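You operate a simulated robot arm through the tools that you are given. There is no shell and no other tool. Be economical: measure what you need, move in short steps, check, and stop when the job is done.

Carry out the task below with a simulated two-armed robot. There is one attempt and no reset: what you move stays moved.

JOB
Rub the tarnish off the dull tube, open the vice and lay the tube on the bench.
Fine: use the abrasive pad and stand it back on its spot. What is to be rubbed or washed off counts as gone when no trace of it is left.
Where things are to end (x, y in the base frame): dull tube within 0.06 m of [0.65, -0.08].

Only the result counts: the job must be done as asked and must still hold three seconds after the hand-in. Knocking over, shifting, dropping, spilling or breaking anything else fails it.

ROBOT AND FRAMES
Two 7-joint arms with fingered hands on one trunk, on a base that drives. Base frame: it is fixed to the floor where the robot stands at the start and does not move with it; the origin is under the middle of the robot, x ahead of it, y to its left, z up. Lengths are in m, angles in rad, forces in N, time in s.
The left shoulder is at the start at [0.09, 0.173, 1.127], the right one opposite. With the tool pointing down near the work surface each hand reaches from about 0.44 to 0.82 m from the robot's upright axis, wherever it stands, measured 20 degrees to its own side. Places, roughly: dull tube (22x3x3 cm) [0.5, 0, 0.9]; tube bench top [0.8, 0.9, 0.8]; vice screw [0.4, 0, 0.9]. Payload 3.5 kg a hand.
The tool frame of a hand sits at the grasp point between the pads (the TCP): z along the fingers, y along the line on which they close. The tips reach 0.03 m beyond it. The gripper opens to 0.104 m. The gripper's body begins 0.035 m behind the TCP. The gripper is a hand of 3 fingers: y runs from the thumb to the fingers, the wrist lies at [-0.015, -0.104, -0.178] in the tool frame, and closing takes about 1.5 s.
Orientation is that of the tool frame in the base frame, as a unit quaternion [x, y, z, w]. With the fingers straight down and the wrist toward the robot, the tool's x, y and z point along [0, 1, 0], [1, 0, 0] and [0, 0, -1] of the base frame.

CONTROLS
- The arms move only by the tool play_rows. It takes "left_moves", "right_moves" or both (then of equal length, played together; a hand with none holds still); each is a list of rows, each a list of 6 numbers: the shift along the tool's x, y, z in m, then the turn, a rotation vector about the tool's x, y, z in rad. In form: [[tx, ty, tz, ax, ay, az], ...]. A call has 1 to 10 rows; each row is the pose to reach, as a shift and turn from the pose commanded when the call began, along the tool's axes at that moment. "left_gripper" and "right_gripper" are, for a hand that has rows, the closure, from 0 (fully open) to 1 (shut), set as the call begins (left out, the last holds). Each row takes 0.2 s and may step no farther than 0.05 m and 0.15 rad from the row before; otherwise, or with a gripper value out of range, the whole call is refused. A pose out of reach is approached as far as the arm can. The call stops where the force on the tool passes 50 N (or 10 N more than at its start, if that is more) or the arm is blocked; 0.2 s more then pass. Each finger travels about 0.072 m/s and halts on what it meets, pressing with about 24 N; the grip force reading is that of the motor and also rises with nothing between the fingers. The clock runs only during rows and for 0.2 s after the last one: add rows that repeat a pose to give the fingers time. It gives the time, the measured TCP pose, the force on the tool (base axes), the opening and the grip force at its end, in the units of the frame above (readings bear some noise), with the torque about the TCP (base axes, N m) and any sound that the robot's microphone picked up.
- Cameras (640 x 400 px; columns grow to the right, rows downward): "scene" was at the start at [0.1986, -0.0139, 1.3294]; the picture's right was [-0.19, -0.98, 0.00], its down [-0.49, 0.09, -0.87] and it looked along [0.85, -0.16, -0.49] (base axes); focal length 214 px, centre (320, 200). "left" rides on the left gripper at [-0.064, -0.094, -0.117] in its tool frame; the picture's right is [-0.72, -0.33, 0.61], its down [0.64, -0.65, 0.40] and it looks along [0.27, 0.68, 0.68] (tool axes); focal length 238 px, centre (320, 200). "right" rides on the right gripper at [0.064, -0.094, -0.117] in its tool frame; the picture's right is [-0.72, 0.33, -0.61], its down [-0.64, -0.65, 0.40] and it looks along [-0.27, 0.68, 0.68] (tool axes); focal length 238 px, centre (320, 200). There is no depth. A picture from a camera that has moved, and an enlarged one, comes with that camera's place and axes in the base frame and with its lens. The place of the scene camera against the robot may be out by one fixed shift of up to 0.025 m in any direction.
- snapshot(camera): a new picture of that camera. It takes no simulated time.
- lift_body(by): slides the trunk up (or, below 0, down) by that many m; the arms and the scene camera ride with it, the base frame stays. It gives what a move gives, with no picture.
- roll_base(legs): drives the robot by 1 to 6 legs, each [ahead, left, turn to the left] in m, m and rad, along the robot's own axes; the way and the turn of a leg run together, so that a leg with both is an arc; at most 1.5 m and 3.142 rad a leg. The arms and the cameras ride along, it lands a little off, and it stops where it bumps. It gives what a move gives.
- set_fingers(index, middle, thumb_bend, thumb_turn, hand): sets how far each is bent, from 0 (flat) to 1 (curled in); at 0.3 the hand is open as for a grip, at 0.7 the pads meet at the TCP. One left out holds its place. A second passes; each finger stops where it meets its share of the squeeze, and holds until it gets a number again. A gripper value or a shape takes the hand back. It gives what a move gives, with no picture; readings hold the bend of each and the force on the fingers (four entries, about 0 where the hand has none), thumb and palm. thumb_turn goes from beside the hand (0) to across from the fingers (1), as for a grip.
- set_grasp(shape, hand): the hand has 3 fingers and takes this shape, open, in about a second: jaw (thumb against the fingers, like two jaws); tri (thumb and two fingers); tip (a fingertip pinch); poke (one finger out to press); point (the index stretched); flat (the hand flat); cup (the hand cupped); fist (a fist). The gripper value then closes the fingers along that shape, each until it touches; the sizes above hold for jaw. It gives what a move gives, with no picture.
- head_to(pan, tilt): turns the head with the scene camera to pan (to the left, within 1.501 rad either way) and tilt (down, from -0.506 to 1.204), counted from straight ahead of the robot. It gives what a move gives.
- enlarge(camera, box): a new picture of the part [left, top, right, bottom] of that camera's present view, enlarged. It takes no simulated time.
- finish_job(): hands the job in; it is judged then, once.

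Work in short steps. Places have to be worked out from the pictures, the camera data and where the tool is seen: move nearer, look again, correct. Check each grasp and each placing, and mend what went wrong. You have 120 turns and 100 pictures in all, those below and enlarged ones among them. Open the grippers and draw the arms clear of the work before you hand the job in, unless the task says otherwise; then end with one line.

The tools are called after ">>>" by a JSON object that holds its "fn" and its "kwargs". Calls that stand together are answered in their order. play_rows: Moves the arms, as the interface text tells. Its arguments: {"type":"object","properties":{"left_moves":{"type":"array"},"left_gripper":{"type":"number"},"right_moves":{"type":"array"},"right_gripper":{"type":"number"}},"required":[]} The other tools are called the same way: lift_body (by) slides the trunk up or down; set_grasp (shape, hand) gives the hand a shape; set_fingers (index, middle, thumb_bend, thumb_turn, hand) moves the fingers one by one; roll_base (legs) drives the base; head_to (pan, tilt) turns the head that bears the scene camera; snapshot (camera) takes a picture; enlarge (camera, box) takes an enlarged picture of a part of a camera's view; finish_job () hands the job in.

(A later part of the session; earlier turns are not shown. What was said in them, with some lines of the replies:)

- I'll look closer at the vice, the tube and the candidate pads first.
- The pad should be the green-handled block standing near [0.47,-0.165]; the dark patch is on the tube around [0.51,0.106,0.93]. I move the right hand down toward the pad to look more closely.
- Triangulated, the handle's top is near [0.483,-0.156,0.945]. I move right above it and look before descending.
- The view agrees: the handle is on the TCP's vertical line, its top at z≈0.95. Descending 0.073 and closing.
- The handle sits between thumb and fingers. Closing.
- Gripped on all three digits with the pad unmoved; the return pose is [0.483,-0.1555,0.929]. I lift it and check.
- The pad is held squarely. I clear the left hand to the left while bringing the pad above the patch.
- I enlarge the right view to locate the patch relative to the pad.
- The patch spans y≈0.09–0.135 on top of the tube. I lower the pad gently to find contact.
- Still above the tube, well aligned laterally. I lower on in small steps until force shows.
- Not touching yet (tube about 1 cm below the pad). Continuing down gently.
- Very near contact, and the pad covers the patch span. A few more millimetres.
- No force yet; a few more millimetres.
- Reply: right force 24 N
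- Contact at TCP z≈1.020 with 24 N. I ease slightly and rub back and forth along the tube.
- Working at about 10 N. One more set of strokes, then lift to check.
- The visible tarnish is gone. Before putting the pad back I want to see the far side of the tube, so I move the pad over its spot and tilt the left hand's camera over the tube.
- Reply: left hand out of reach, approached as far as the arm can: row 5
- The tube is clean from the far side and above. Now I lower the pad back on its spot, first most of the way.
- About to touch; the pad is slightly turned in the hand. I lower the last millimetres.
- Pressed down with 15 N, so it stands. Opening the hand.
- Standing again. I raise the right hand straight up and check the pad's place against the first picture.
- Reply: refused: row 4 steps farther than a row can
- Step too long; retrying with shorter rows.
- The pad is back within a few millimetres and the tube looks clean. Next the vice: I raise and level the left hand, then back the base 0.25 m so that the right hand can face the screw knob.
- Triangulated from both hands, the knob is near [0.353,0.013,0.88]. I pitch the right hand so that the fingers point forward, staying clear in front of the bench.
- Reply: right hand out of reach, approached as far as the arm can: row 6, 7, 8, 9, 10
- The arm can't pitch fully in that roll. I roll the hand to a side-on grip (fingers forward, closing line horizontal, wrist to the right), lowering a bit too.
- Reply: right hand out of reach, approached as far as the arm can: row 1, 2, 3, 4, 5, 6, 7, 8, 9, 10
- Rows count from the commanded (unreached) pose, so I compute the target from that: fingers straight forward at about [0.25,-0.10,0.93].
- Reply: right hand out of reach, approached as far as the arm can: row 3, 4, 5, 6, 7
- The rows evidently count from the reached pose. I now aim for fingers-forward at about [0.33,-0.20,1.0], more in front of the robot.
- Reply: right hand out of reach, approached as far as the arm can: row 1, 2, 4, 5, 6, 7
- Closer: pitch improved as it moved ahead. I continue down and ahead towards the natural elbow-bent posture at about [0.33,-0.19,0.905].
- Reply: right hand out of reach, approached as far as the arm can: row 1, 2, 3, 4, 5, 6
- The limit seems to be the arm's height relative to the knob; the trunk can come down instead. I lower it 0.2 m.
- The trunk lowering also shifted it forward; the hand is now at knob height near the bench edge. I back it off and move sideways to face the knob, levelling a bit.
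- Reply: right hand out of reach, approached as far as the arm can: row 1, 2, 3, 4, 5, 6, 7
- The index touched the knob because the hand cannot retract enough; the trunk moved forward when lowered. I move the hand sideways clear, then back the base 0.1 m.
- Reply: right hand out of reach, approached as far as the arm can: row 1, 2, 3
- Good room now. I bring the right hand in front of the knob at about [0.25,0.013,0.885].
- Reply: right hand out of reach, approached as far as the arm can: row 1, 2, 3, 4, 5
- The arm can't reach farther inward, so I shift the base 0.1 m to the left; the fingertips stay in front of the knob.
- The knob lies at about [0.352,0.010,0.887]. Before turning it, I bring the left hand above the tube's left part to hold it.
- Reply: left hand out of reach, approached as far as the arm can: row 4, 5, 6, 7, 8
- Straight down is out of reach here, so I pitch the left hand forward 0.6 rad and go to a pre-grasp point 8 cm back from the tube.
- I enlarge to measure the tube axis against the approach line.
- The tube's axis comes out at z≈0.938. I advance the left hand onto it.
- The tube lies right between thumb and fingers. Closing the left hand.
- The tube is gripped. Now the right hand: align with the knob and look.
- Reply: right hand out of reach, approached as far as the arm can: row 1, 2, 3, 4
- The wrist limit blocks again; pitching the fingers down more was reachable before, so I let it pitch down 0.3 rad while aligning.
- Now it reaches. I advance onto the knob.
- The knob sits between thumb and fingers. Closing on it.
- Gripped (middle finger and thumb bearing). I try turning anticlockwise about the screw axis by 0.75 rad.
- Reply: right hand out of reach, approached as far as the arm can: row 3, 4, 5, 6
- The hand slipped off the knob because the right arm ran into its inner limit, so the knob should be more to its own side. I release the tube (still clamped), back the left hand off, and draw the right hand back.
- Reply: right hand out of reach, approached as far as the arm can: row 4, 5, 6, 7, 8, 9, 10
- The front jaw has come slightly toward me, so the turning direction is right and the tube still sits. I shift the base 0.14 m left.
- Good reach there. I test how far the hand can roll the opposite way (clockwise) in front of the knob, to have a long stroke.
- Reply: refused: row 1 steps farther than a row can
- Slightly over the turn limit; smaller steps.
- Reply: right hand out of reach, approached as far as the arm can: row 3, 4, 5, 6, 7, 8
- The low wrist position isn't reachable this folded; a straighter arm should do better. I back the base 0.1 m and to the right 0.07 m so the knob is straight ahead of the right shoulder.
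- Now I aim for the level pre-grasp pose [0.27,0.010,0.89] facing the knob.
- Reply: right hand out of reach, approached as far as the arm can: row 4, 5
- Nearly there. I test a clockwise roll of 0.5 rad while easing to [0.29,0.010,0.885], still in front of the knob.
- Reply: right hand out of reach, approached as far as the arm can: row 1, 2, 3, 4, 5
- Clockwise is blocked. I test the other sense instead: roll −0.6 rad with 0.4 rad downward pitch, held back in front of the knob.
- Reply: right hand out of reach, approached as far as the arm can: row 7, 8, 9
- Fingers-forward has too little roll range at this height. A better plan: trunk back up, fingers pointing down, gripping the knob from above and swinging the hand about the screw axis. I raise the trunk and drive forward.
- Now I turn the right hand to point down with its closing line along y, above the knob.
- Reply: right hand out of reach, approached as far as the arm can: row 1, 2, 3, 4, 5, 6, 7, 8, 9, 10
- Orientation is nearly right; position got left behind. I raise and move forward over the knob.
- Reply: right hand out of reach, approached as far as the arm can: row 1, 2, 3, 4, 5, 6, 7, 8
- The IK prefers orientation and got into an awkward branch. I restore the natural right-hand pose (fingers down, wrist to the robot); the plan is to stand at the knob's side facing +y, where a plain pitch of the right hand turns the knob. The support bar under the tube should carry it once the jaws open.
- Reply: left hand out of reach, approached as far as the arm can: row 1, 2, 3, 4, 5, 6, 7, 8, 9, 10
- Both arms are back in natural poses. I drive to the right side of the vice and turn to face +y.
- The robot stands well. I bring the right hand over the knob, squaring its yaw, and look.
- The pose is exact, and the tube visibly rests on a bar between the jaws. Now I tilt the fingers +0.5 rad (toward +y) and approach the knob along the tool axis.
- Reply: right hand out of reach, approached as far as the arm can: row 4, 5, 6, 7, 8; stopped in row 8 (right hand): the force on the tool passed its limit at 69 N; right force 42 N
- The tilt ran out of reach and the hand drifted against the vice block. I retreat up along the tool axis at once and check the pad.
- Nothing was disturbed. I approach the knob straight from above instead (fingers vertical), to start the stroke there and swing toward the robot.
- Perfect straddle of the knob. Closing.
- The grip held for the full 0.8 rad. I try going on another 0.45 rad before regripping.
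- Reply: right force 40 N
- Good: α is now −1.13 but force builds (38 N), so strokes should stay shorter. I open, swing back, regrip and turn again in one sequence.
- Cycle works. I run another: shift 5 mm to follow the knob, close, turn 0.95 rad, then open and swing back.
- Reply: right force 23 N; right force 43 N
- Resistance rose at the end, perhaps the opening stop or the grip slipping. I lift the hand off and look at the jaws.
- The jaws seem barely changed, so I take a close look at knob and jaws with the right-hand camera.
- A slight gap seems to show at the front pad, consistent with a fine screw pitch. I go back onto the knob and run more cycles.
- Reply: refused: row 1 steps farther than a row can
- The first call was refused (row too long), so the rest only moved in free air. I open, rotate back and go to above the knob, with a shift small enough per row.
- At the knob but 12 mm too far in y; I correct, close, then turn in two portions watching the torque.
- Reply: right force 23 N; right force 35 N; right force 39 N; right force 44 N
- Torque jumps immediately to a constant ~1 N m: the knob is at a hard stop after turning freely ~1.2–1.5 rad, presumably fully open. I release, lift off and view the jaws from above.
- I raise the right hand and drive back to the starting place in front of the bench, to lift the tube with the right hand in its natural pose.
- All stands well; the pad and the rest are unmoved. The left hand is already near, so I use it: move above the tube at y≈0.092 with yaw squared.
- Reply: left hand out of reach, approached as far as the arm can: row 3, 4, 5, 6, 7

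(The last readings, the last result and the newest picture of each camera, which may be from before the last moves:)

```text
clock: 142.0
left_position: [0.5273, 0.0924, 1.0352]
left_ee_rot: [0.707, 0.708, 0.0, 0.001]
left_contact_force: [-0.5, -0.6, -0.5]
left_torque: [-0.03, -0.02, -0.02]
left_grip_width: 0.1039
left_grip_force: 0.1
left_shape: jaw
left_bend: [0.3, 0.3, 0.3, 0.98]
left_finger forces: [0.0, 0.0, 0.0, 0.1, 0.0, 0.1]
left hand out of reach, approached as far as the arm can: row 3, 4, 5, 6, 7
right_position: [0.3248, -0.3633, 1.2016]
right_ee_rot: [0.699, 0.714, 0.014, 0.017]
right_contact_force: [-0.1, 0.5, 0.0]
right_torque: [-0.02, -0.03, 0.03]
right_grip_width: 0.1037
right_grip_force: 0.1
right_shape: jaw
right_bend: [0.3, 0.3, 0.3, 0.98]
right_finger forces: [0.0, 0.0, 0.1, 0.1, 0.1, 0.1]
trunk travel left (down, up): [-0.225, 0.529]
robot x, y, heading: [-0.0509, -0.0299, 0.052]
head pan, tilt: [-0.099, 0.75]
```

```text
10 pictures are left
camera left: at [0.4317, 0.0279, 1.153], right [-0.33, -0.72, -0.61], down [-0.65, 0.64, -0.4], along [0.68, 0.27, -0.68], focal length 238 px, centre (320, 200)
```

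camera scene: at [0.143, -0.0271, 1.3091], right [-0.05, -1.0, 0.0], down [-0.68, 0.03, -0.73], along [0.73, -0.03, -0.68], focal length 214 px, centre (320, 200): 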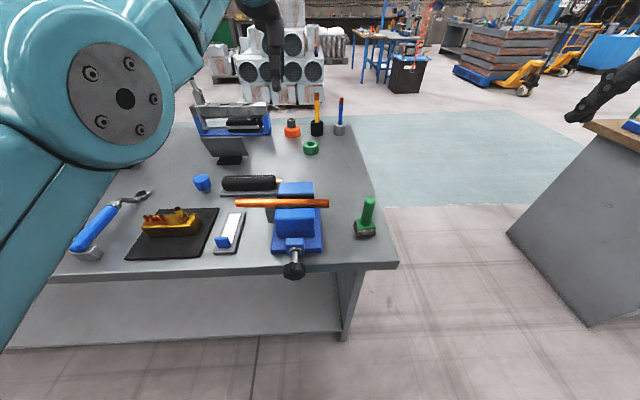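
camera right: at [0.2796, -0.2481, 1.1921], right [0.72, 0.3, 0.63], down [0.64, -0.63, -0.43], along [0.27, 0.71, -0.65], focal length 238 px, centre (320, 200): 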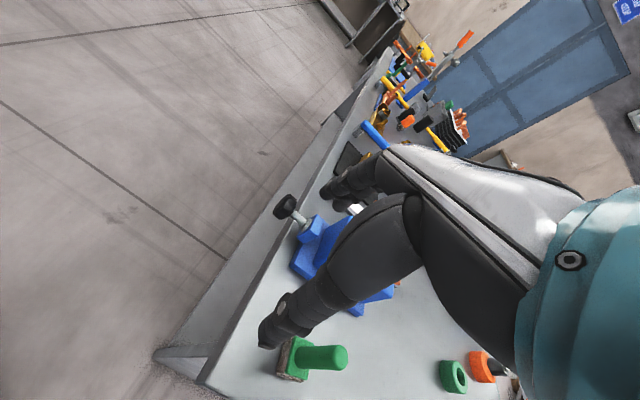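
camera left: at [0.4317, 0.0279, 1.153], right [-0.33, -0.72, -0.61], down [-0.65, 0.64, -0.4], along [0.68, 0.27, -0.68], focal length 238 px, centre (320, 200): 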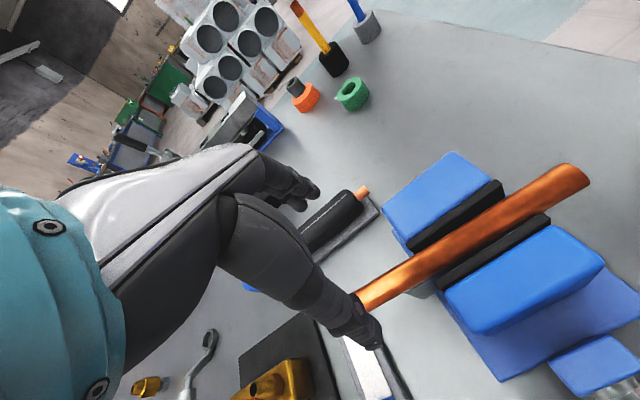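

The left hand lacks a bit of folding room here. I back the base 8 cm (hand is well above everything) and square the heading.

>>> {"fn": "roll_base", "kwargs": {"legs": [[-0.08, 0, -0.05]]}}

```text
clock: 143.1
left_position: [0.45, 0.0583, 1.0366]
left_ee_rot: [0.725, 0.689, 0.0, 0.001]
left_contact_force: [0.0, -0.4, 1.1]
left_torque: [-0.01, -0.05, -0.02]
left_grip_width: 0.1042
left_grip_force: 0.0
left_shape: jaw
left_bend: [0.3, 0.3, 0.3, 0.98]
left_finger forces: [0.0, 0.0, 0.0, 0.1, 0.0, 0.1]
right_position: [0.2238, -0.3841, 1.2023]
right_ee_rot: [0.718, 0.695, 0.014, 0.017]
right_contact_force: [-0.6, 0.2, -0.5]
right_torque: [0.0, -0.03, 0.04]
right_grip_width: 0.1037
right_grip_force: 0.1
right_shape: jaw
right_bend: [0.3, 0.3, 0.3, 0.98]
right_finger forces: [0.0, 0.0, 0.0, 0.0, 0.0, 0.0]
trunk travel left (down, up): [-0.225, 0.529]
robot x, y, heading: [-0.1313, -0.0343, -0.005]
head pan, tilt: [-0.099, 0.75]
```

Now to the tube: over it first, then down to the grasp height 0.938.

>>> {"fn": "play_rows", "kwargs": {"left_moves": [[0.018, 0.02, 0, 0, 0, -0.02], [0.035, 0.04, 0, 0, 0, -0.051], [0.035, 0.0563, 0.02, 0, 0, -0.051], [0.035, 0.0563, 0.05, 0, 0, -0.051], [0.035, 0.0563, 0.08, 0, 0, -0.051], [0.035, 0.0563, 0.097, 0, 0, -0.051], [0.035, 0.0563, 0.097, 0, 0, -0.051]]}}

>>> {"fn": "snapshot", "kwargs": {"camera": "left"}}

```text
clock: 144.7
left_position: [0.51, 0.0908, 0.9397]
left_ee_rot: [0.707, 0.707, 0.001, 0.0]
left_contact_force: [-1.2, 0.5, -0.1]
left_torque: [0.0, 0.03, -0.01]
left_grip_width: 0.104
left_grip_force: 0.0
left_shape: jaw
left_bend: [0.3, 0.3, 0.3, 0.98]
left_finger forces: [0.1, 0.1, 0.0, 0.1, 0.0, 0.0]
right_position: [0.2252, -0.3844, 1.2015]
right_ee_rot: [0.719, 0.694, 0.014, 0.018]
right_contact_force: [-1.2, -0.7, 0.6]
right_torque: [0.02, 0.02, 0.03]
right_grip_width: 0.1038
right_grip_force: 0.0
right_shape: jaw
right_bend: [0.3, 0.3, 0.3, 0.98]
right_finger forces: [0.1, 0.0, 0.1, 0.1, 0.0, 0.1]
trunk travel left (down, up): [-0.225, 0.529]
robot x, y, heading: [-0.1331, -0.0338, -0.003]
head pan, tilt: [-0.099, 0.75]
```

```text
9 pictures are left
camera left: at [0.4141, 0.0277, 1.0566], right [-0.33, -0.72, -0.61], down [-0.65, 0.64, -0.41], along [0.69, 0.27, -0.68], focal length 238 px, centre (320, 200)
```

left: 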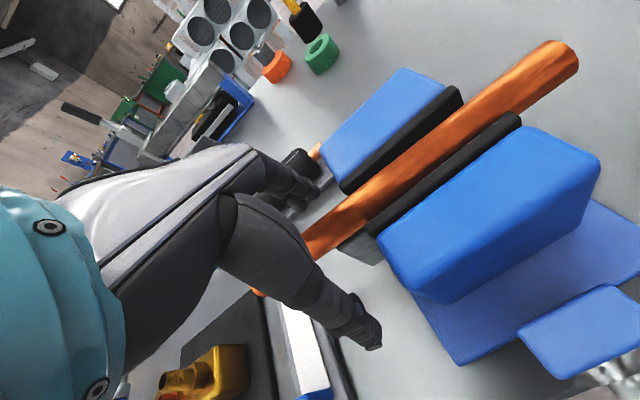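

The tube lies right between thumb and fingers. I close and then try a gentle 1 cm lift, watching the force.

>>> {"fn": "play_rows", "kwargs": {"left_moves": [[0, 0, 0, 0, 0, 0], [0, 0, 0, 0, 0, 0], [0, 0, 0, 0, 0, 0], [0, 0, 0, 0, 0, 0], [0, 0, 0, 0, 0, 0], [0, 0, 0, 0, 0, 0], [0, 0, 0, 0, 0, 0], [0, 0, 0, 0, 0, 0]], "left_gripper": 1.0}}

>>> {"fn": "play_rows", "kwargs": {"left_moves": [[0, 0, -0.004, 0, 0, 0], [0, 0, -0.008, 0, 0, 0], [0, 0, -0.01, 0, 0, 0]]}}

```text
clock: 146.5
left_position: [0.5103, 0.0912, 0.9389]
left_ee_rot: [0.707, 0.707, 0.0, 0.0]
left_contact_force: [7.8, 1.6, -2.3]
left_torque: [0.07, -0.26, -0.07]
left_grip_width: 0.008
left_grip_force: 23.4
left_shape: jaw
left_bend: [0.74, 0.7, 0.77, 1.0]
left_finger forces: [13.7, 5.8, 0.0, 0.0, 15.5, 0.0]
right_position: [0.2266, -0.3847, 1.2021]
right_ee_rot: [0.719, 0.695, 0.013, 0.018]
right_contact_force: [-0.2, 0.2, 0.1]
right_torque: [-0.04, 0.02, 0.0]
right_grip_width: 0.1034
right_grip_force: 0.0
right_shape: jaw
right_bend: [0.3, 0.3, 0.3, 0.98]
right_finger forces: [0.0, 0.0, 0.0, 0.0, 0.1, 0.0]
trunk travel left (down, up): [-0.225, 0.529]
robot x, y, heading: [-0.1306, -0.0331, 0.001]
head pan, tilt: [-0.099, 0.75]
```

```text
clock: 147.3
left_position: [0.5116, 0.0904, 0.9519]
left_ee_rot: [0.707, 0.707, 0.002, 0.002]
left_contact_force: [4.5, 0.7, 1.4]
left_torque: [0.0, -0.17, 0.02]
left_grip_width: 0.0068
left_grip_force: 24.2
left_shape: jaw
left_bend: [0.74, 0.7, 0.79, 1.0]
left_finger forces: [14.1, 2.7, 0.0, 0.0, 1.2, 0.0]
right_position: [0.2262, -0.3843, 1.2015]
right_ee_rot: [0.719, 0.695, 0.013, 0.018]
right_contact_force: [-0.5, 0.2, -0.2]
right_torque: [-0.01, 0.0, 0.01]
right_grip_width: 0.1039
right_grip_force: 0.0
right_shape: jaw
right_bend: [0.3, 0.3, 0.3, 0.98]
right_finger forces: [0.0, 0.0, 0.0, 0.0, 0.1, 0.0]
trunk travel left (down, up): [-0.225, 0.529]
robot x, y, heading: [-0.1319, -0.0357, -0.001]
head pan, tilt: [-0.099, 0.75]
```

Thumb force dropped; I check with a picture whether the tube came along.

>>> {"fn": "enlarge", "kwargs": {"camera": "left", "box": [270, 20, 610, 320]}}

```text
1.33 times, centred on (440, 170) of left
camera zoom: at [0.4143, 0.0271, 1.0684], right [-0.32, -0.72, -0.61], down [-0.65, 0.64, -0.41], along [0.69, 0.27, -0.67], focal length 318 px, centre (160, 240)
```

zoom: 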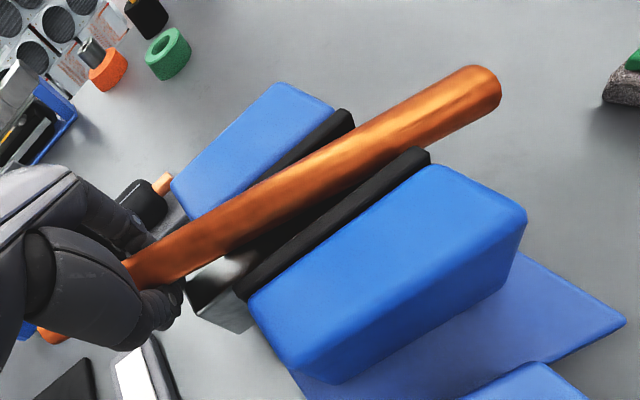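

The tube is free of the jaws (gap at the front pad) and coming along, caged in the curled fingers. I lift on gently.

>>> {"fn": "play_rows", "kwargs": {"left_moves": [[0, 0, -0.01, 0, 0, 0], [0, 0, -0.02, 0, 0, 0], [0, 0, -0.03, 0, 0, 0], [0, 0, -0.04, 0, 0, 0], [0, 0, -0.05, 0, 0, 0], [0, 0, -0.05, 0, 0, 0]]}}

>>> {"fn": "snapshot", "kwargs": {"camera": "scene"}}

```text
clock: 148.7
left_position: [0.51, 0.0916, 0.9987]
left_ee_rot: [0.707, 0.707, 0.001, 0.0]
left_contact_force: [-0.2, -0.3, -1.0]
left_torque: [0.0, -0.02, 0.03]
left_grip_width: 0.0064
left_grip_force: 24.3
left_shape: jaw
left_bend: [0.74, 0.7, 0.79, 1.0]
left_finger forces: [0.7, 0.4, 0.1, 0.0, 0.6, 0.0]
right_position: [0.2266, -0.3849, 1.2018]
right_ee_rot: [0.719, 0.695, 0.015, 0.018]
right_contact_force: [0.3, -0.7, 0.4]
right_torque: [0.02, 0.03, -0.01]
right_grip_width: 0.1037
right_grip_force: 0.0
right_shape: jaw
right_bend: [0.3, 0.3, 0.3, 0.98]
right_finger forces: [0.1, 0.0, 0.0, 0.0, 0.1, 0.0]
trunk travel left (down, up): [-0.225, 0.529]
robot x, y, heading: [-0.1342, -0.0337, 0.005]
head pan, tilt: [-0.099, 0.75]
```

```text
7 pictures are left
camera scene: at [0.0613, -0.0388, 1.309], right [-0.1, -1.0, 0.0], down [-0.68, 0.07, -0.73], along [0.73, -0.07, -0.68], focal length 214 px, centre (320, 200)
```

scene: 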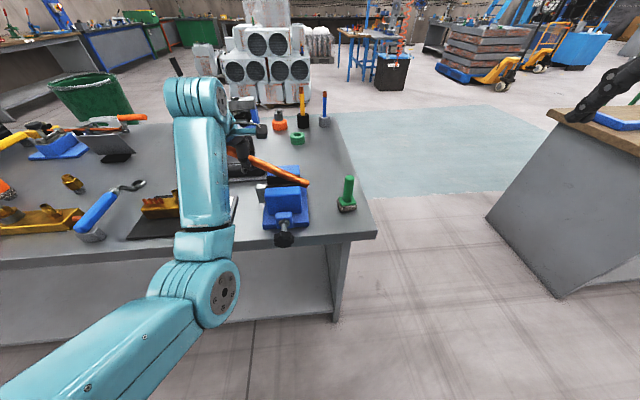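

The tube is tilted and only loosely caged. I look with the hand camera before anything else.

>>> {"fn": "snapshot", "kwargs": {"camera": "left"}}

```text
6 pictures are left
camera left: at [0.4144, 0.0277, 1.1161], right [-0.33, -0.72, -0.61], down [-0.65, 0.64, -0.4], along [0.68, 0.27, -0.68], focal length 238 px, centre (320, 200)
```

left: 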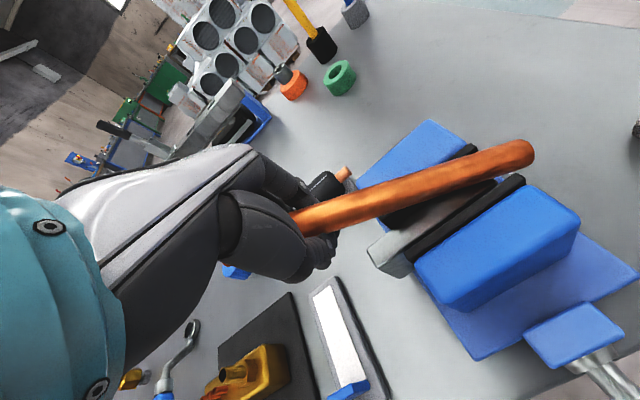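

The tube lies palmward of the pads, caged but unsqueezed. I curl the fingers fully to press it firmly into the palm.

>>> {"fn": "set_fingers", "kwargs": {"hand": "left", "index": 1.0, "middle": 1.0, "thumb_bend": 1.0}}

```text
clock: 149.7
left_position: [0.5091, 0.0921, 0.9991]
left_ee_rot: [0.707, 0.707, 0.0, 0.0]
left_contact_force: [-2.5, 0.1, -2.1]
left_torque: [0.13, 0.14, -0.24]
left_grip_width: 0.0029
left_grip_force: 13.3
left_shape: fingers
left_bend: [0.8, 0.99, 0.94, 1.0]
left_finger forces: [0.1, 11.8, 0.1, 0.0, 15.0, 0.0]
right_position: [0.2254, -0.3854, 1.2024]
right_ee_rot: [0.718, 0.695, 0.014, 0.019]
right_contact_force: [-0.2, 0.6, 0.5]
right_torque: [0.01, 0.01, -0.07]
right_grip_width: 0.1037
right_grip_force: 0.0
right_shape: jaw
right_bend: [0.3, 0.3, 0.3, 0.98]
right_finger forces: [0.1, 0.1, 0.0, 0.0, 0.0, 0.0]
trunk travel left (down, up): [-0.225, 0.529]
robot x, y, heading: [-0.1286, -0.0339, 0.003]
head pan, tilt: [-0.099, 0.75]
```

Forces are up (12/15 N). One picture to verify the hold.

>>> {"fn": "enlarge", "kwargs": {"camera": "left", "box": [220, 100, 560, 320]}}

```text
1.82 times, centred on (390, 210) of left
camera zoom: at [0.4142, 0.0278, 1.1159], right [-0.33, -0.72, -0.61], down [-0.65, 0.64, -0.4], along [0.68, 0.27, -0.68], focal length 433 px, centre (193, 182)
```

zoom: 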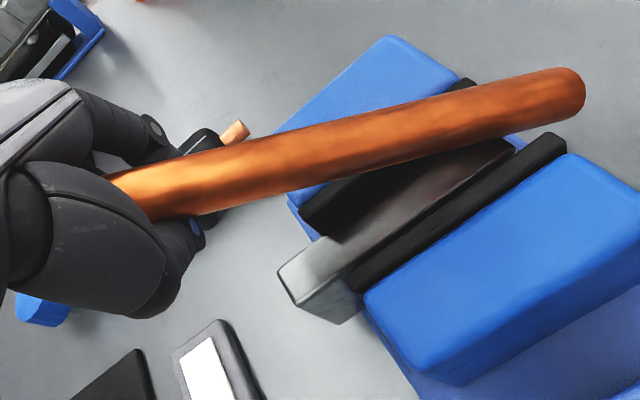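

The tube is held in the palm, its right end hanging lower; the jaws are clearly open. I lift another 8 cm to clear the vice and check from the scene camera.

>>> {"fn": "play_rows", "kwargs": {"left_moves": [[0, 0, -0.02, 0, 0, 0], [0, 0, -0.04, 0, 0, 0], [0, 0, -0.06, 0, 0, 0], [0, 0, -0.08, 0, 0, 0], [0, 0, -0.1, 0, 0, 0], [0, 0, -0.1, 0, 0, 0]]}}

>>> {"fn": "enlarge", "kwargs": {"camera": "scene", "box": [200, 110, 380, 260]}}

```text
clock: 151.1
left_position: [0.509, 0.0913, 1.0971]
left_ee_rot: [0.707, 0.707, -0.001, 0.0]
left_contact_force: [0.5, -0.6, -1.9]
left_torque: [0.04, 0.01, 0.0]
left_grip_width: 0.001
left_grip_force: 2.4
left_shape: fingers
left_bend: [0.86, 1.0, 0.98, 1.0]
left_finger forces: [0.0, 3.8, 0.1, 0.1, 0.0, 1.1]
right_position: [0.226, -0.3842, 1.2019]
right_ee_rot: [0.718, 0.696, 0.014, 0.018]
right_contact_force: [-0.1, 0.0, 0.1]
right_torque: [0.01, -0.03, 0.0]
right_grip_width: 0.1037
right_grip_force: 0.0
right_shape: jaw
right_bend: [0.3, 0.3, 0.3, 0.98]
right_finger forces: [0.1, 0.0, 0.0, 0.0, 0.1, 0.0]
trunk travel left (down, up): [-0.225, 0.529]
robot x, y, heading: [-0.1314, -0.0374, 0.006]
head pan, tilt: [-0.099, 0.75]
```

```text
2.67 times, centred on (290, 185) of scene
camera zoom: at [0.0614, -0.0388, 1.309], right [-0.1, -1.0, 0.0], down [-0.68, 0.07, -0.73], along [0.73, -0.07, -0.68], focal length 572 px, centre (400, 240)
```

zoom: 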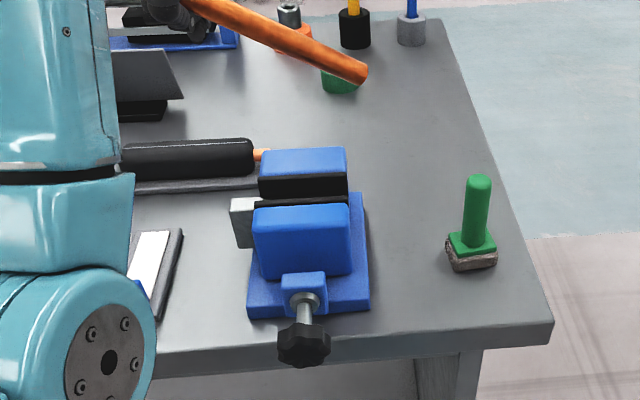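

Excellent: the vice is open and the tube hangs free in the left hand, its centre near [0.53,0.05]. I drive 0.1 m forward, then carry the tube over toward [0.67,-0.085].

>>> {"fn": "roll_base", "kwargs": {"legs": [[0.1, 0, 0]]}}

>>> {"fn": "play_rows", "kwargs": {"left_moves": [[-0.02, 0.006, 0, 0, 0, 0], [-0.045, 0.012, 0, 0, 0, 0], [-0.07, 0.02, 0, 0, 0, 0], [-0.095, 0.03, 0, 0, 0, 0], [-0.12, 0.04, 0, 0, 0, 0], [-0.138, 0.042, 0, 0, 0, 0], [-0.138, 0.042, 0, 0, 0, 0]]}}

>>> {"fn": "enlarge", "kwargs": {"camera": "scene", "box": [200, 110, 420, 260]}}

```text
clock: 152.2
left_position: [0.6088, 0.0935, 1.0972]
left_ee_rot: [0.706, 0.708, 0.0, -0.001]
left_contact_force: [-0.4, 0.4, -1.3]
left_torque: [0.05, 0.03, 0.0]
left_grip_width: 0.0012
left_grip_force: 2.9
left_shape: fingers
left_bend: [0.86, 1.0, 0.99, 1.0]
left_finger forces: [0.0, 3.6, 0.0, 0.0, 0.0, 1.2]
right_position: [0.3265, -0.3829, 1.2006]
right_ee_rot: [0.718, 0.696, 0.013, 0.018]
right_contact_force: [0.1, 0.1, 0.9]
right_torque: [-0.01, 0.05, -0.01]
right_grip_width: 0.1036
right_grip_force: 0.0
right_shape: jaw
right_bend: [0.3, 0.3, 0.3, 0.98]
right_finger forces: [0.1, 0.1, 0.0, 0.0, 0.0, 0.0]
trunk travel left (down, up): [-0.225, 0.529]
robot x, y, heading: [-0.0318, -0.039, 0.005]
head pan, tilt: [-0.099, 0.75]
```

```text
clock: 153.8
left_position: [0.6488, -0.0431, 1.0977]
left_ee_rot: [0.707, 0.708, 0.001, 0.001]
left_contact_force: [0.2, -0.3, -0.7]
left_torque: [0.09, 0.01, -0.03]
left_grip_width: 0.0007
left_grip_force: 2.4
left_shape: fingers
left_bend: [0.87, 1.0, 0.99, 1.0]
left_finger forces: [0.1, 3.4, 0.0, 0.1, 0.1, 1.0]
right_position: [0.3252, -0.3843, 1.201]
right_ee_rot: [0.718, 0.696, 0.015, 0.018]
right_contact_force: [-0.8, -0.6, 0.0]
right_torque: [-0.01, -0.03, -0.03]
right_grip_width: 0.1039
right_grip_force: 0.1
right_shape: jaw
right_bend: [0.3, 0.3, 0.3, 0.98]
right_finger forces: [0.1, 0.0, 0.0, 0.0, 0.0, 0.0]
trunk travel left (down, up): [-0.225, 0.529]
robot x, y, heading: [-0.0339, -0.036, 0.003]
head pan, tilt: [-0.099, 0.75]
```

```text
2.67 times, centred on (310, 185) of scene
camera zoom: at [0.1599, -0.0381, 1.309], right [-0.1, -1.0, 0.0], down [-0.68, 0.06, -0.73], along [0.73, -0.07, -0.68], focal length 572 px, centre (347, 240)
```

zoom: 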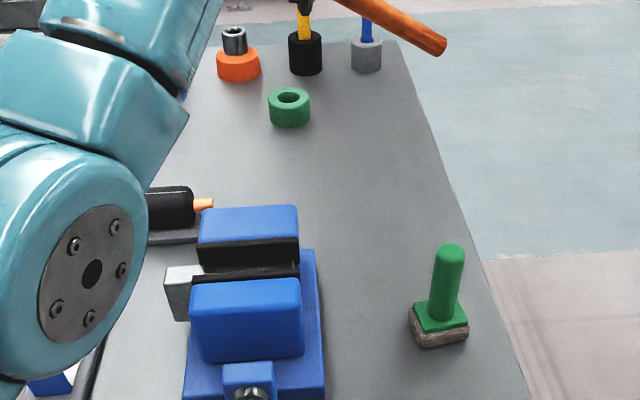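

The tube's right end is near y≈-0.183, so its centre is about y≈-0.08. I lower it; the right end should touch near TCP z≈0.89.

>>> {"fn": "play_rows", "kwargs": {"left_moves": [[0, 0, 0.04, 0, 0, 0], [0, 0, 0.08, 0, 0, 0], [0, 0, 0.12, 0, 0, 0], [0, 0, 0.155, 0, 0, 0], [0, 0, 0.18, 0, 0, 0], [0, 0, 0.195, 0, 0, 0], [0, 0, 0.195, 0, 0, 0]]}}

>>> {"fn": "play_rows", "kwargs": {"left_moves": [[0, 0, 0.005, 0, 0, 0], [0, 0, 0.01, 0, 0, 0], [0, 0, 0.014, 0, 0, 0], [0, 0, 0.014, 0, 0, 0]]}}

```text
clock: 155.4
left_position: [0.6476, -0.0424, 0.903]
left_ee_rot: [0.706, 0.708, 0.001, 0.0]
left_contact_force: [0.5, 0.5, -0.7]
left_torque: [-0.03, 0.0, 0.02]
left_grip_width: 0.0007
left_grip_force: 2.0
left_shape: fingers
left_bend: [0.88, 1.0, 1.0, 1.0]
left_finger forces: [0.0, 3.8, 0.0, 0.1, 0.0, 0.1]
right_position: [0.3245, -0.384, 1.2018]
right_ee_rot: [0.719, 0.695, 0.013, 0.019]
right_contact_force: [0.4, 0.2, 0.0]
right_torque: [0.0, 0.02, 0.0]
right_grip_width: 0.1036
right_grip_force: 0.0
right_shape: jaw
right_bend: [0.3, 0.3, 0.3, 0.98]
right_finger forces: [0.1, 0.0, 0.0, 0.1, 0.0, 0.1]
trunk travel left (down, up): [-0.225, 0.529]
robot x, y, heading: [-0.0336, -0.0347, 0.005]
head pan, tilt: [-0.099, 0.75]
```

```text
clock: 156.4
left_position: [0.649, -0.0462, 0.8885]
left_ee_rot: [0.706, 0.708, 0.001, 0.001]
left_contact_force: [0.2, -0.1, 0.7]
left_torque: [-0.03, -0.01, 0.0]
left_grip_width: 0.0005
left_grip_force: 1.5
left_shape: fingers
left_bend: [0.88, 1.0, 1.0, 1.0]
left_finger forces: [0.0, 3.8, 0.0, 0.0, 0.0, 0.0]
right_position: [0.3264, -0.3842, 1.2024]
right_ee_rot: [0.718, 0.696, 0.015, 0.018]
right_contact_force: [-0.6, -0.3, 0.2]
right_torque: [0.02, 0.04, 0.01]
right_grip_width: 0.1038
right_grip_force: 0.2
right_shape: jaw
right_bend: [0.3, 0.3, 0.3, 0.98]
right_finger forces: [0.0, 0.1, 0.0, 0.1, 0.0, 0.0]
trunk travel left (down, up): [-0.225, 0.529]
robot x, y, heading: [-0.0333, -0.0336, -0.0]
head pan, tilt: [-0.099, 0.75]
```

The palm load vanished, so the right end rests on the bench. I lower on in small steps until the fingers or tube meet the bench.

>>> {"fn": "play_rows", "kwargs": {"left_moves": [[0, 0, 0.004, 0, 0, 0], [0, 0, 0.008, 0, 0, 0], [0, 0, 0.012, 0, 0, 0], [0, 0, 0.012, 0, 0, 0]]}}

>>> {"fn": "enlarge", "kwargs": {"camera": "left", "box": [200, 80, 560, 330]}}

```text
clock: 157.4
left_position: [0.6489, -0.0447, 0.876]
left_ee_rot: [0.706, 0.708, 0.0, 0.0]
left_contact_force: [0.1, 1.1, -0.3]
left_torque: [-0.02, -0.03, 0.03]
left_grip_width: 0.0008
left_grip_force: 1.6
left_shape: fingers
left_bend: [0.88, 1.0, 1.0, 1.0]
left_finger forces: [0.1, 3.8, 0.0, 0.1, 0.0, 0.0]
right_position: [0.3246, -0.3842, 1.2022]
right_ee_rot: [0.718, 0.696, 0.014, 0.018]
right_contact_force: [0.2, 0.5, -0.1]
right_torque: [-0.01, -0.02, 0.01]
right_grip_width: 0.1038
right_grip_force: 0.1
right_shape: jaw
right_bend: [0.3, 0.3, 0.3, 0.98]
right_finger forces: [0.0, 0.0, 0.0, 0.0, 0.0, 0.1]
trunk travel left (down, up): [-0.225, 0.529]
robot x, y, heading: [-0.0317, -0.0349, 0.006]
head pan, tilt: [-0.099, 0.75]
```

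```text
1.60 times, centred on (380, 205) of left
camera zoom: at [0.554, -0.1088, 0.9938], right [-0.32, -0.72, -0.61], down [-0.65, 0.64, -0.4], along [0.68, 0.27, -0.68], focal length 381 px, centre (224, 192)
```

zoom: 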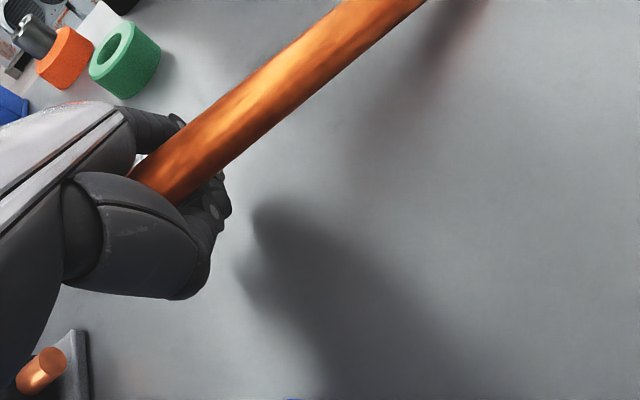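

The hand is still some centimetres above the bench by its shadow. I keep lowering in small steps.

>>> {"fn": "play_rows", "kwargs": {"left_moves": [[0, 0, 0.005, 0, 0, 0], [0, 0, 0.01, 0, 0, 0], [0, 0, 0.014, 0, 0, 0], [0, 0, 0.014, 0, 0, 0]]}}

```text
clock: 158.4
left_position: [0.6489, -0.0447, 0.863]
left_ee_rot: [0.706, 0.708, 0.001, 0.0]
left_contact_force: [-0.3, -0.6, 0.0]
left_torque: [0.02, 0.02, 0.02]
left_grip_width: 0.0006
left_grip_force: 1.4
left_shape: fingers
left_bend: [0.88, 1.0, 1.0, 1.0]
left_finger forces: [0.0, 3.9, 0.0, 0.0, 0.0, 0.0]
right_position: [0.3251, -0.3837, 1.2015]
right_ee_rot: [0.718, 0.695, 0.014, 0.018]
right_contact_force: [0.8, -0.1, 0.0]
right_torque: [0.02, -0.01, 0.0]
right_grip_width: 0.1035
right_grip_force: 0.1
right_shape: jaw
right_bend: [0.3, 0.3, 0.3, 0.98]
right_finger forces: [0.0, 0.0, 0.0, 0.0, 0.1, 0.1]
trunk travel left (down, up): [-0.225, 0.529]
robot x, y, heading: [-0.0347, -0.0337, 0.006]
head pan, tilt: [-0.099, 0.75]
```

No contact yet; further down.

>>> {"fn": "play_rows", "kwargs": {"left_moves": [[0, 0, 0.005, 0, 0, 0], [0, 0, 0.01, 0, 0, 0], [0, 0, 0.014, 0, 0, 0], [0, 0, 0.014, 0, 0, 0]]}}

```text
clock: 159.4
left_position: [0.6494, -0.0452, 0.8524]
left_ee_rot: [0.707, 0.707, 0.003, 0.004]
left_contact_force: [-3.3, 2.6, 22.4]
left_torque: [-0.15, 0.03, 0.0]
left_grip_width: 0.0002
left_grip_force: 2.8
left_shape: fingers
left_bend: [0.92, 1.0, 1.0, 1.0]
left_finger forces: [0.0, 5.4, 0.0, 0.1, 0.0, 0.1]
right_position: [0.3226, -0.3829, 1.2029]
right_ee_rot: [0.718, 0.696, 0.014, 0.018]
right_contact_force: [1.0, -0.7, 0.1]
right_torque: [0.0, 0.02, -0.02]
right_grip_width: 0.1039
right_grip_force: 0.1
right_shape: jaw
right_bend: [0.3, 0.3, 0.3, 0.98]
right_finger forces: [0.0, 0.1, 0.0, 0.0, 0.0, 0.0]
trunk travel left (down, up): [-0.225, 0.529]
robot x, y, heading: [-0.0295, -0.0361, 0.004]
head pan, tilt: [-0.099, 0.75]
```

The curled fingers now touch the bench (22 N). I open the hand while raising it about 3.5 cm, so the extending fingertips don't press on the bench.

>>> {"fn": "play_rows", "kwargs": {"left_moves": [[0, 0, -0.007, 0, 0, 0], [0, 0, -0.014, 0, 0, 0], [0, 0, -0.021, 0, 0, 0], [0, 0, -0.028, 0, 0, 0], [0, 0, -0.033, 0, 0, 0], [0, 0, -0.035, 0, 0, 0], [0, 0, -0.035, 0, 0, 0], [0, 0, -0.035, 0, 0, 0], [0, 0, -0.035, 0, 0, 0]], "left_gripper": 0.0}}

```text
clock: 159.8
left_position: [0.6597, -0.0506, 0.8817]
left_ee_rot: [0.708, 0.705, 0.018, 0.03]
left_contact_force: [8.9, 0.6, 43.3]
left_torque: [-0.24, 1.05, 0.04]
left_grip_width: 0.0698
left_grip_force: 0.1
left_shape: jaw
left_bend: [0.27, 0.34, 0.67, 1.0]
left_finger forces: [0.1, 0.0, 0.0, 0.0, 43.1, 0.0]
right_position: [0.3241, -0.3831, 1.2032]
right_ee_rot: [0.718, 0.695, 0.015, 0.018]
right_contact_force: [0.2, 0.3, -0.7]
right_torque: [0.02, 0.06, 0.02]
right_grip_width: 0.1036
right_grip_force: 0.1
right_shape: jaw
right_bend: [0.3, 0.3, 0.3, 0.98]
right_finger forces: [0.0, 0.0, 0.1, 0.1, 0.0, 0.0]
trunk travel left (down, up): [-0.225, 0.529]
robot x, y, heading: [-0.034, -0.0339, -0.001]
head pan, tilt: [-0.099, 0.75]
stopped in row 1 (left hand): the force on the tool passed its limit at 62 N (the readings are from after the stop); the commanded pose is now the measured one
```

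The thumb pushed on the bench while opening; I raise the hand straight up slowly to release it.

>>> {"fn": "play_rows", "kwargs": {"left_moves": [[0, 0, -0.008, 0, 0, 0], [0, 0, -0.014, 0, 0, 0], [0, 0, -0.018, 0, 0, 0], [0, 0, -0.018, 0, 0, 0], [0, 0, -0.018, 0, 0, 0]]}}

>>> {"fn": "snapshot", "kwargs": {"camera": "left"}}

```text
clock: 161.0
left_position: [0.6549, -0.0465, 0.8853]
left_ee_rot: [0.708, 0.706, 0.01, 0.016]
left_contact_force: [0.7, -0.6, -0.2]
left_torque: [0.03, -0.04, -0.02]
left_grip_width: 0.1031
left_grip_force: 0.1
left_shape: jaw
left_bend: [0.3, 0.3, 0.31, 0.98]
left_finger forces: [0.0, 0.0, 0.1, 0.0, 0.6, 0.0]
right_position: [0.3269, -0.3843, 1.2026]
right_ee_rot: [0.718, 0.696, 0.015, 0.018]
right_contact_force: [0.0, -0.2, -0.2]
right_torque: [0.03, -0.03, 0.0]
right_grip_width: 0.1037
right_grip_force: 0.2
right_shape: jaw
right_bend: [0.3, 0.3, 0.3, 0.98]
right_finger forces: [0.0, 0.0, 0.0, 0.0, 0.0, 0.1]
trunk travel left (down, up): [-0.225, 0.529]
robot x, y, heading: [-0.032, -0.0318, 0.006]
head pan, tilt: [-0.099, 0.75]
```

```text
1 pictures are left
camera left: at [0.5558, -0.1097, 1.0003], right [-0.3, -0.72, -0.62], down [-0.64, 0.64, -0.43], along [0.71, 0.26, -0.66], focal length 238 px, centre (320, 200)
```

left: 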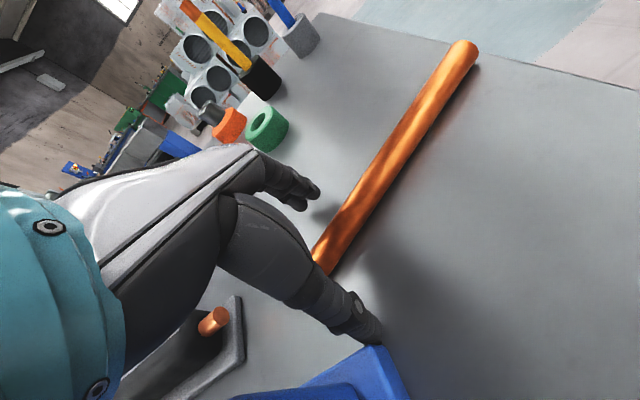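

The tube lies on the bench, but I estimate its centre near [0.69,-0.115], close to the tolerance edge. I regrip it lightly with the fingertips where it lies to drag it a few centimetres.

>>> {"fn": "play_rows", "kwargs": {"left_moves": [[0.004, 0.008, -0.004, 0, 0, 0], [0.004, 0.008, -0.005, 0, 0, 0], [0.004, 0.008, -0.005, 0, 0, 0], [0.004, 0.008, -0.005, 0, 0, 0], [0.004, 0.008, -0.005, 0, 0, 0], [0.004, 0.008, -0.005, 0, 0, 0], [0.004, 0.008, -0.005, 0, 0, 0], [0.004, 0.008, -0.005, 0, 0, 0]], "left_gripper": 1.0}}

```text
clock: 162.8
left_position: [0.6626, -0.0425, 0.893]
left_ee_rot: [0.708, 0.706, 0.012, 0.017]
left_contact_force: [1.1, 0.1, 4.4]
left_torque: [0.02, -0.04, 0.09]
left_grip_width: 0.0112
left_grip_force: 24.0
left_shape: jaw
left_bend: [0.73, 0.67, 0.75, 1.0]
left_finger forces: [11.4, 7.9, 0.0, 0.0, 17.8, 0.0]
right_position: [0.3242, -0.3849, 1.2015]
right_ee_rot: [0.718, 0.695, 0.014, 0.018]
right_contact_force: [0.5, -0.2, -0.2]
right_torque: [-0.02, 0.0, 0.02]
right_grip_width: 0.1038
right_grip_force: 0.1
right_shape: jaw
right_bend: [0.3, 0.3, 0.3, 0.98]
right_finger forces: [0.0, 0.0, 0.1, 0.0, 0.0, 0.1]
trunk travel left (down, up): [-0.225, 0.529]
robot x, y, heading: [-0.0343, -0.0329, 0.002]
head pan, tilt: [-0.099, 0.75]
```

Firmly gripped. I drag it 3.5 cm in +y with a slight turn to square it, keeping clear of the vice.

>>> {"fn": "play_rows", "kwargs": {"left_moves": [[0.009, 0, -0.001, 0, 0, 0.04], [0.018, 0, -0.001, 0, 0, 0.08], [0.027, 0, -0.001, 0, 0, 0.12], [0.036, 0, -0.001, 0, 0, 0.15], [0.036, 0, -0.001, 0, 0, 0.15]]}}

```text
clock: 164.0
left_position: [0.6639, -0.0066, 0.8943]
left_ee_rot: [0.759, 0.651, 0.012, 0.016]
left_contact_force: [0.5, 0.5, 4.4]
left_torque: [-0.06, 0.02, 0.02]
left_grip_width: 0.0104
left_grip_force: 23.3
left_shape: jaw
left_bend: [0.73, 0.67, 0.75, 1.0]
left_finger forces: [9.9, 8.5, 0.0, 0.0, 17.6, 0.0]
right_position: [0.3238, -0.3844, 1.2012]
right_ee_rot: [0.718, 0.696, 0.015, 0.018]
right_contact_force: [0.2, 0.1, -0.4]
right_torque: [0.0, 0.06, 0.01]
right_grip_width: 0.1035
right_grip_force: 0.0
right_shape: jaw
right_bend: [0.3, 0.3, 0.3, 0.98]
right_finger forces: [0.1, 0.0, 0.0, 0.0, 0.0, 0.0]
trunk travel left (down, up): [-0.225, 0.529]
robot x, y, heading: [-0.0314, -0.0346, 0.006]
head pan, tilt: [-0.099, 0.75]
```

Dragged with the grip intact. I open only halfway (the vice is near the thumb) and lift straight up.

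>>> {"fn": "play_rows", "kwargs": {"left_moves": [[0, 0, 0, 0, 0, 0], [0, 0, 0, 0, 0, 0], [0, 0, 0, 0, 0, 0], [0, 0, 0, 0, 0, 0], [0, 0, -0.01, 0, 0, 0], [0, 0, -0.03, 0, 0, 0], [0, 0, -0.06, 0, 0, 0], [0, 0, -0.1, 0, 0, 0], [0, 0, -0.14, 0, 0, 0], [0, 0, -0.18, 0, 0, 0]], "left_gripper": 0.5}}

```text
clock: 166.2
left_position: [0.6576, -0.0055, 1.0724]
left_ee_rot: [0.759, 0.651, 0.01, 0.015]
left_contact_force: [-0.7, 0.3, 0.0]
left_torque: [-0.02, -0.01, -0.02]
left_grip_width: 0.0515
left_grip_force: 0.1
left_shape: jaw
left_bend: [0.74, 0.45, 0.7, 1.0]
left_finger forces: [0.1, 0.1, 0.0, 0.0, 0.1, 0.1]
right_position: [0.325, -0.3846, 1.2018]
right_ee_rot: [0.718, 0.696, 0.015, 0.018]
right_contact_force: [-0.1, -0.1, 0.5]
right_torque: [-0.01, 0.04, 0.0]
right_grip_width: 0.1037
right_grip_force: 0.1
right_shape: jaw
right_bend: [0.3, 0.3, 0.3, 0.98]
right_finger forces: [0.1, 0.1, 0.0, 0.0, 0.1, 0.0]
trunk travel left (down, up): [-0.225, 0.529]
robot x, y, heading: [-0.0316, -0.0301, 0.007]
head pan, tilt: [-0.099, 0.75]
```

The index still reads curled, though no finger carries load. I move the hand slowly up and to the left without opening further, then use the last picture to check the scene.

>>> {"fn": "play_rows", "kwargs": {"left_moves": [[0, 0, -0.03, 0, 0, 0], [0.03, 0, -0.05, 0, 0, 0], [0.06, 0, -0.07, 0, 0, 0], [0.09, -0.02, -0.09, 0, 0, 0], [0.12, -0.04, -0.1, 0, 0, 0], [0.15, -0.06, -0.1, 0, 0, 0], [0.18, -0.08, -0.1, 0, 0, 0], [0.21, -0.1, -0.1, 0, 0, 0], [0.24, -0.12, -0.1, 0, 0, 0], [0.24, -0.12, -0.1, 0, 0, 0]]}}

>>> {"fn": "snapshot", "kwargs": {"camera": "scene"}}

```text
clock: 168.4
left_position: [0.57, 0.2502, 1.1638]
left_ee_rot: [0.759, 0.651, 0.012, 0.015]
left_contact_force: [-0.7, -0.2, -0.2]
left_torque: [-0.01, 0.02, 0.0]
left_grip_width: 0.0516
left_grip_force: 0.0
left_shape: jaw
left_bend: [0.74, 0.45, 0.7, 1.0]
left_finger forces: [0.0, 0.0, 0.0, 0.0, 0.1, 0.0]
right_position: [0.3249, -0.3839, 1.2022]
right_ee_rot: [0.718, 0.696, 0.014, 0.018]
right_contact_force: [-0.2, 0.9, -0.4]
right_torque: [-0.01, 0.01, 0.03]
right_grip_width: 0.1039
right_grip_force: 0.1
right_shape: jaw
right_bend: [0.3, 0.3, 0.3, 0.98]
right_finger forces: [0.1, 0.0, 0.0, 0.0, 0.0, 0.0]
trunk travel left (down, up): [-0.225, 0.529]
robot x, y, heading: [-0.0345, -0.033, 0.001]
head pan, tilt: [-0.099, 0.75]
```

```text
0 pictures are left
camera scene: at [0.1601, -0.0387, 1.309], right [-0.1, -1.0, 0.0], down [-0.68, 0.07, -0.73], along [0.73, -0.07, -0.68], focal length 214 px, centre (320, 200)
```

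scene: 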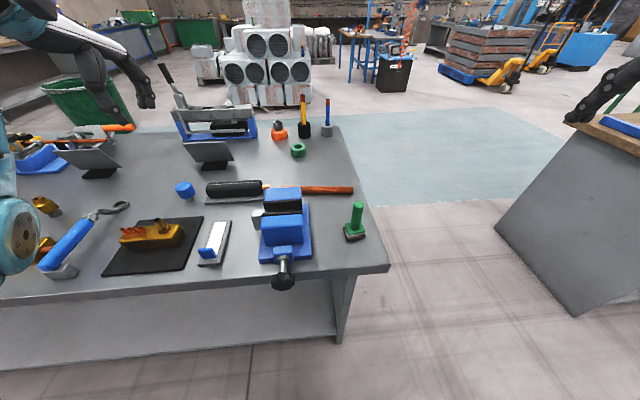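

The tube lies on the bench behind the vice with its centre near [0.66,-0.09]; the pad stands on its spot and the vice is open. I open the left hand fully in the clear and then hand in.

>>> {"fn": "play_rows", "kwargs": {"left_moves": [[0, -0.03, -0.02, 0, 0, 0], [0, -0.06, -0.04, 0, 0, 0], [0, -0.06, -0.04, 0, 0, 0], [0, -0.06, -0.04, 0, 0, 0], [0, -0.06, -0.04, 0, 0, 0], [0, -0.06, -0.04, 0, 0, 0]], "left_gripper": 0.0}}

>>> {"fn": "finish_job", "kwargs": {}}

```text
clock: 169.8
left_position: [0.5134, 0.2592, 1.2038]
left_ee_rot: [0.759, 0.651, 0.011, 0.016]
left_contact_force: [-0.7, -0.2, -0.4]
left_torque: [-0.02, -0.05, 0.0]
left_grip_width: 0.1035
left_grip_force: 0.2
left_shape: jaw
left_bend: [0.3, 0.3, 0.3, 0.98]
left_finger forces: [0.0, 0.0, 0.1, 0.1, 0.0, 0.1]
right_position: [0.325, -0.3838, 1.202]
right_ee_rot: [0.718, 0.695, 0.013, 0.018]
right_contact_force: [-0.3, -0.2, 0.5]
right_torque: [0.02, 0.0, 0.01]
right_grip_width: 0.1039
right_grip_force: 0.1
right_shape: jaw
right_bend: [0.3, 0.3, 0.3, 0.98]
right_finger forces: [0.1, 0.0, 0.0, 0.0, 0.0, 0.1]
trunk travel left (down, up): [-0.225, 0.529]
robot x, y, heading: [-0.0319, -0.0318, 0.003]
head pan, tilt: [-0.099, 0.75]
```

```text
The job is handed in.
```

The job is handed in: no tarnish was left in the pictures I took after rubbing (front, top and far side; I did not see the underside), the pad stands back within a few millimetres of its spot, the vice is open, and the tube lies on the bench with its centre at about [0.66, -0.09].
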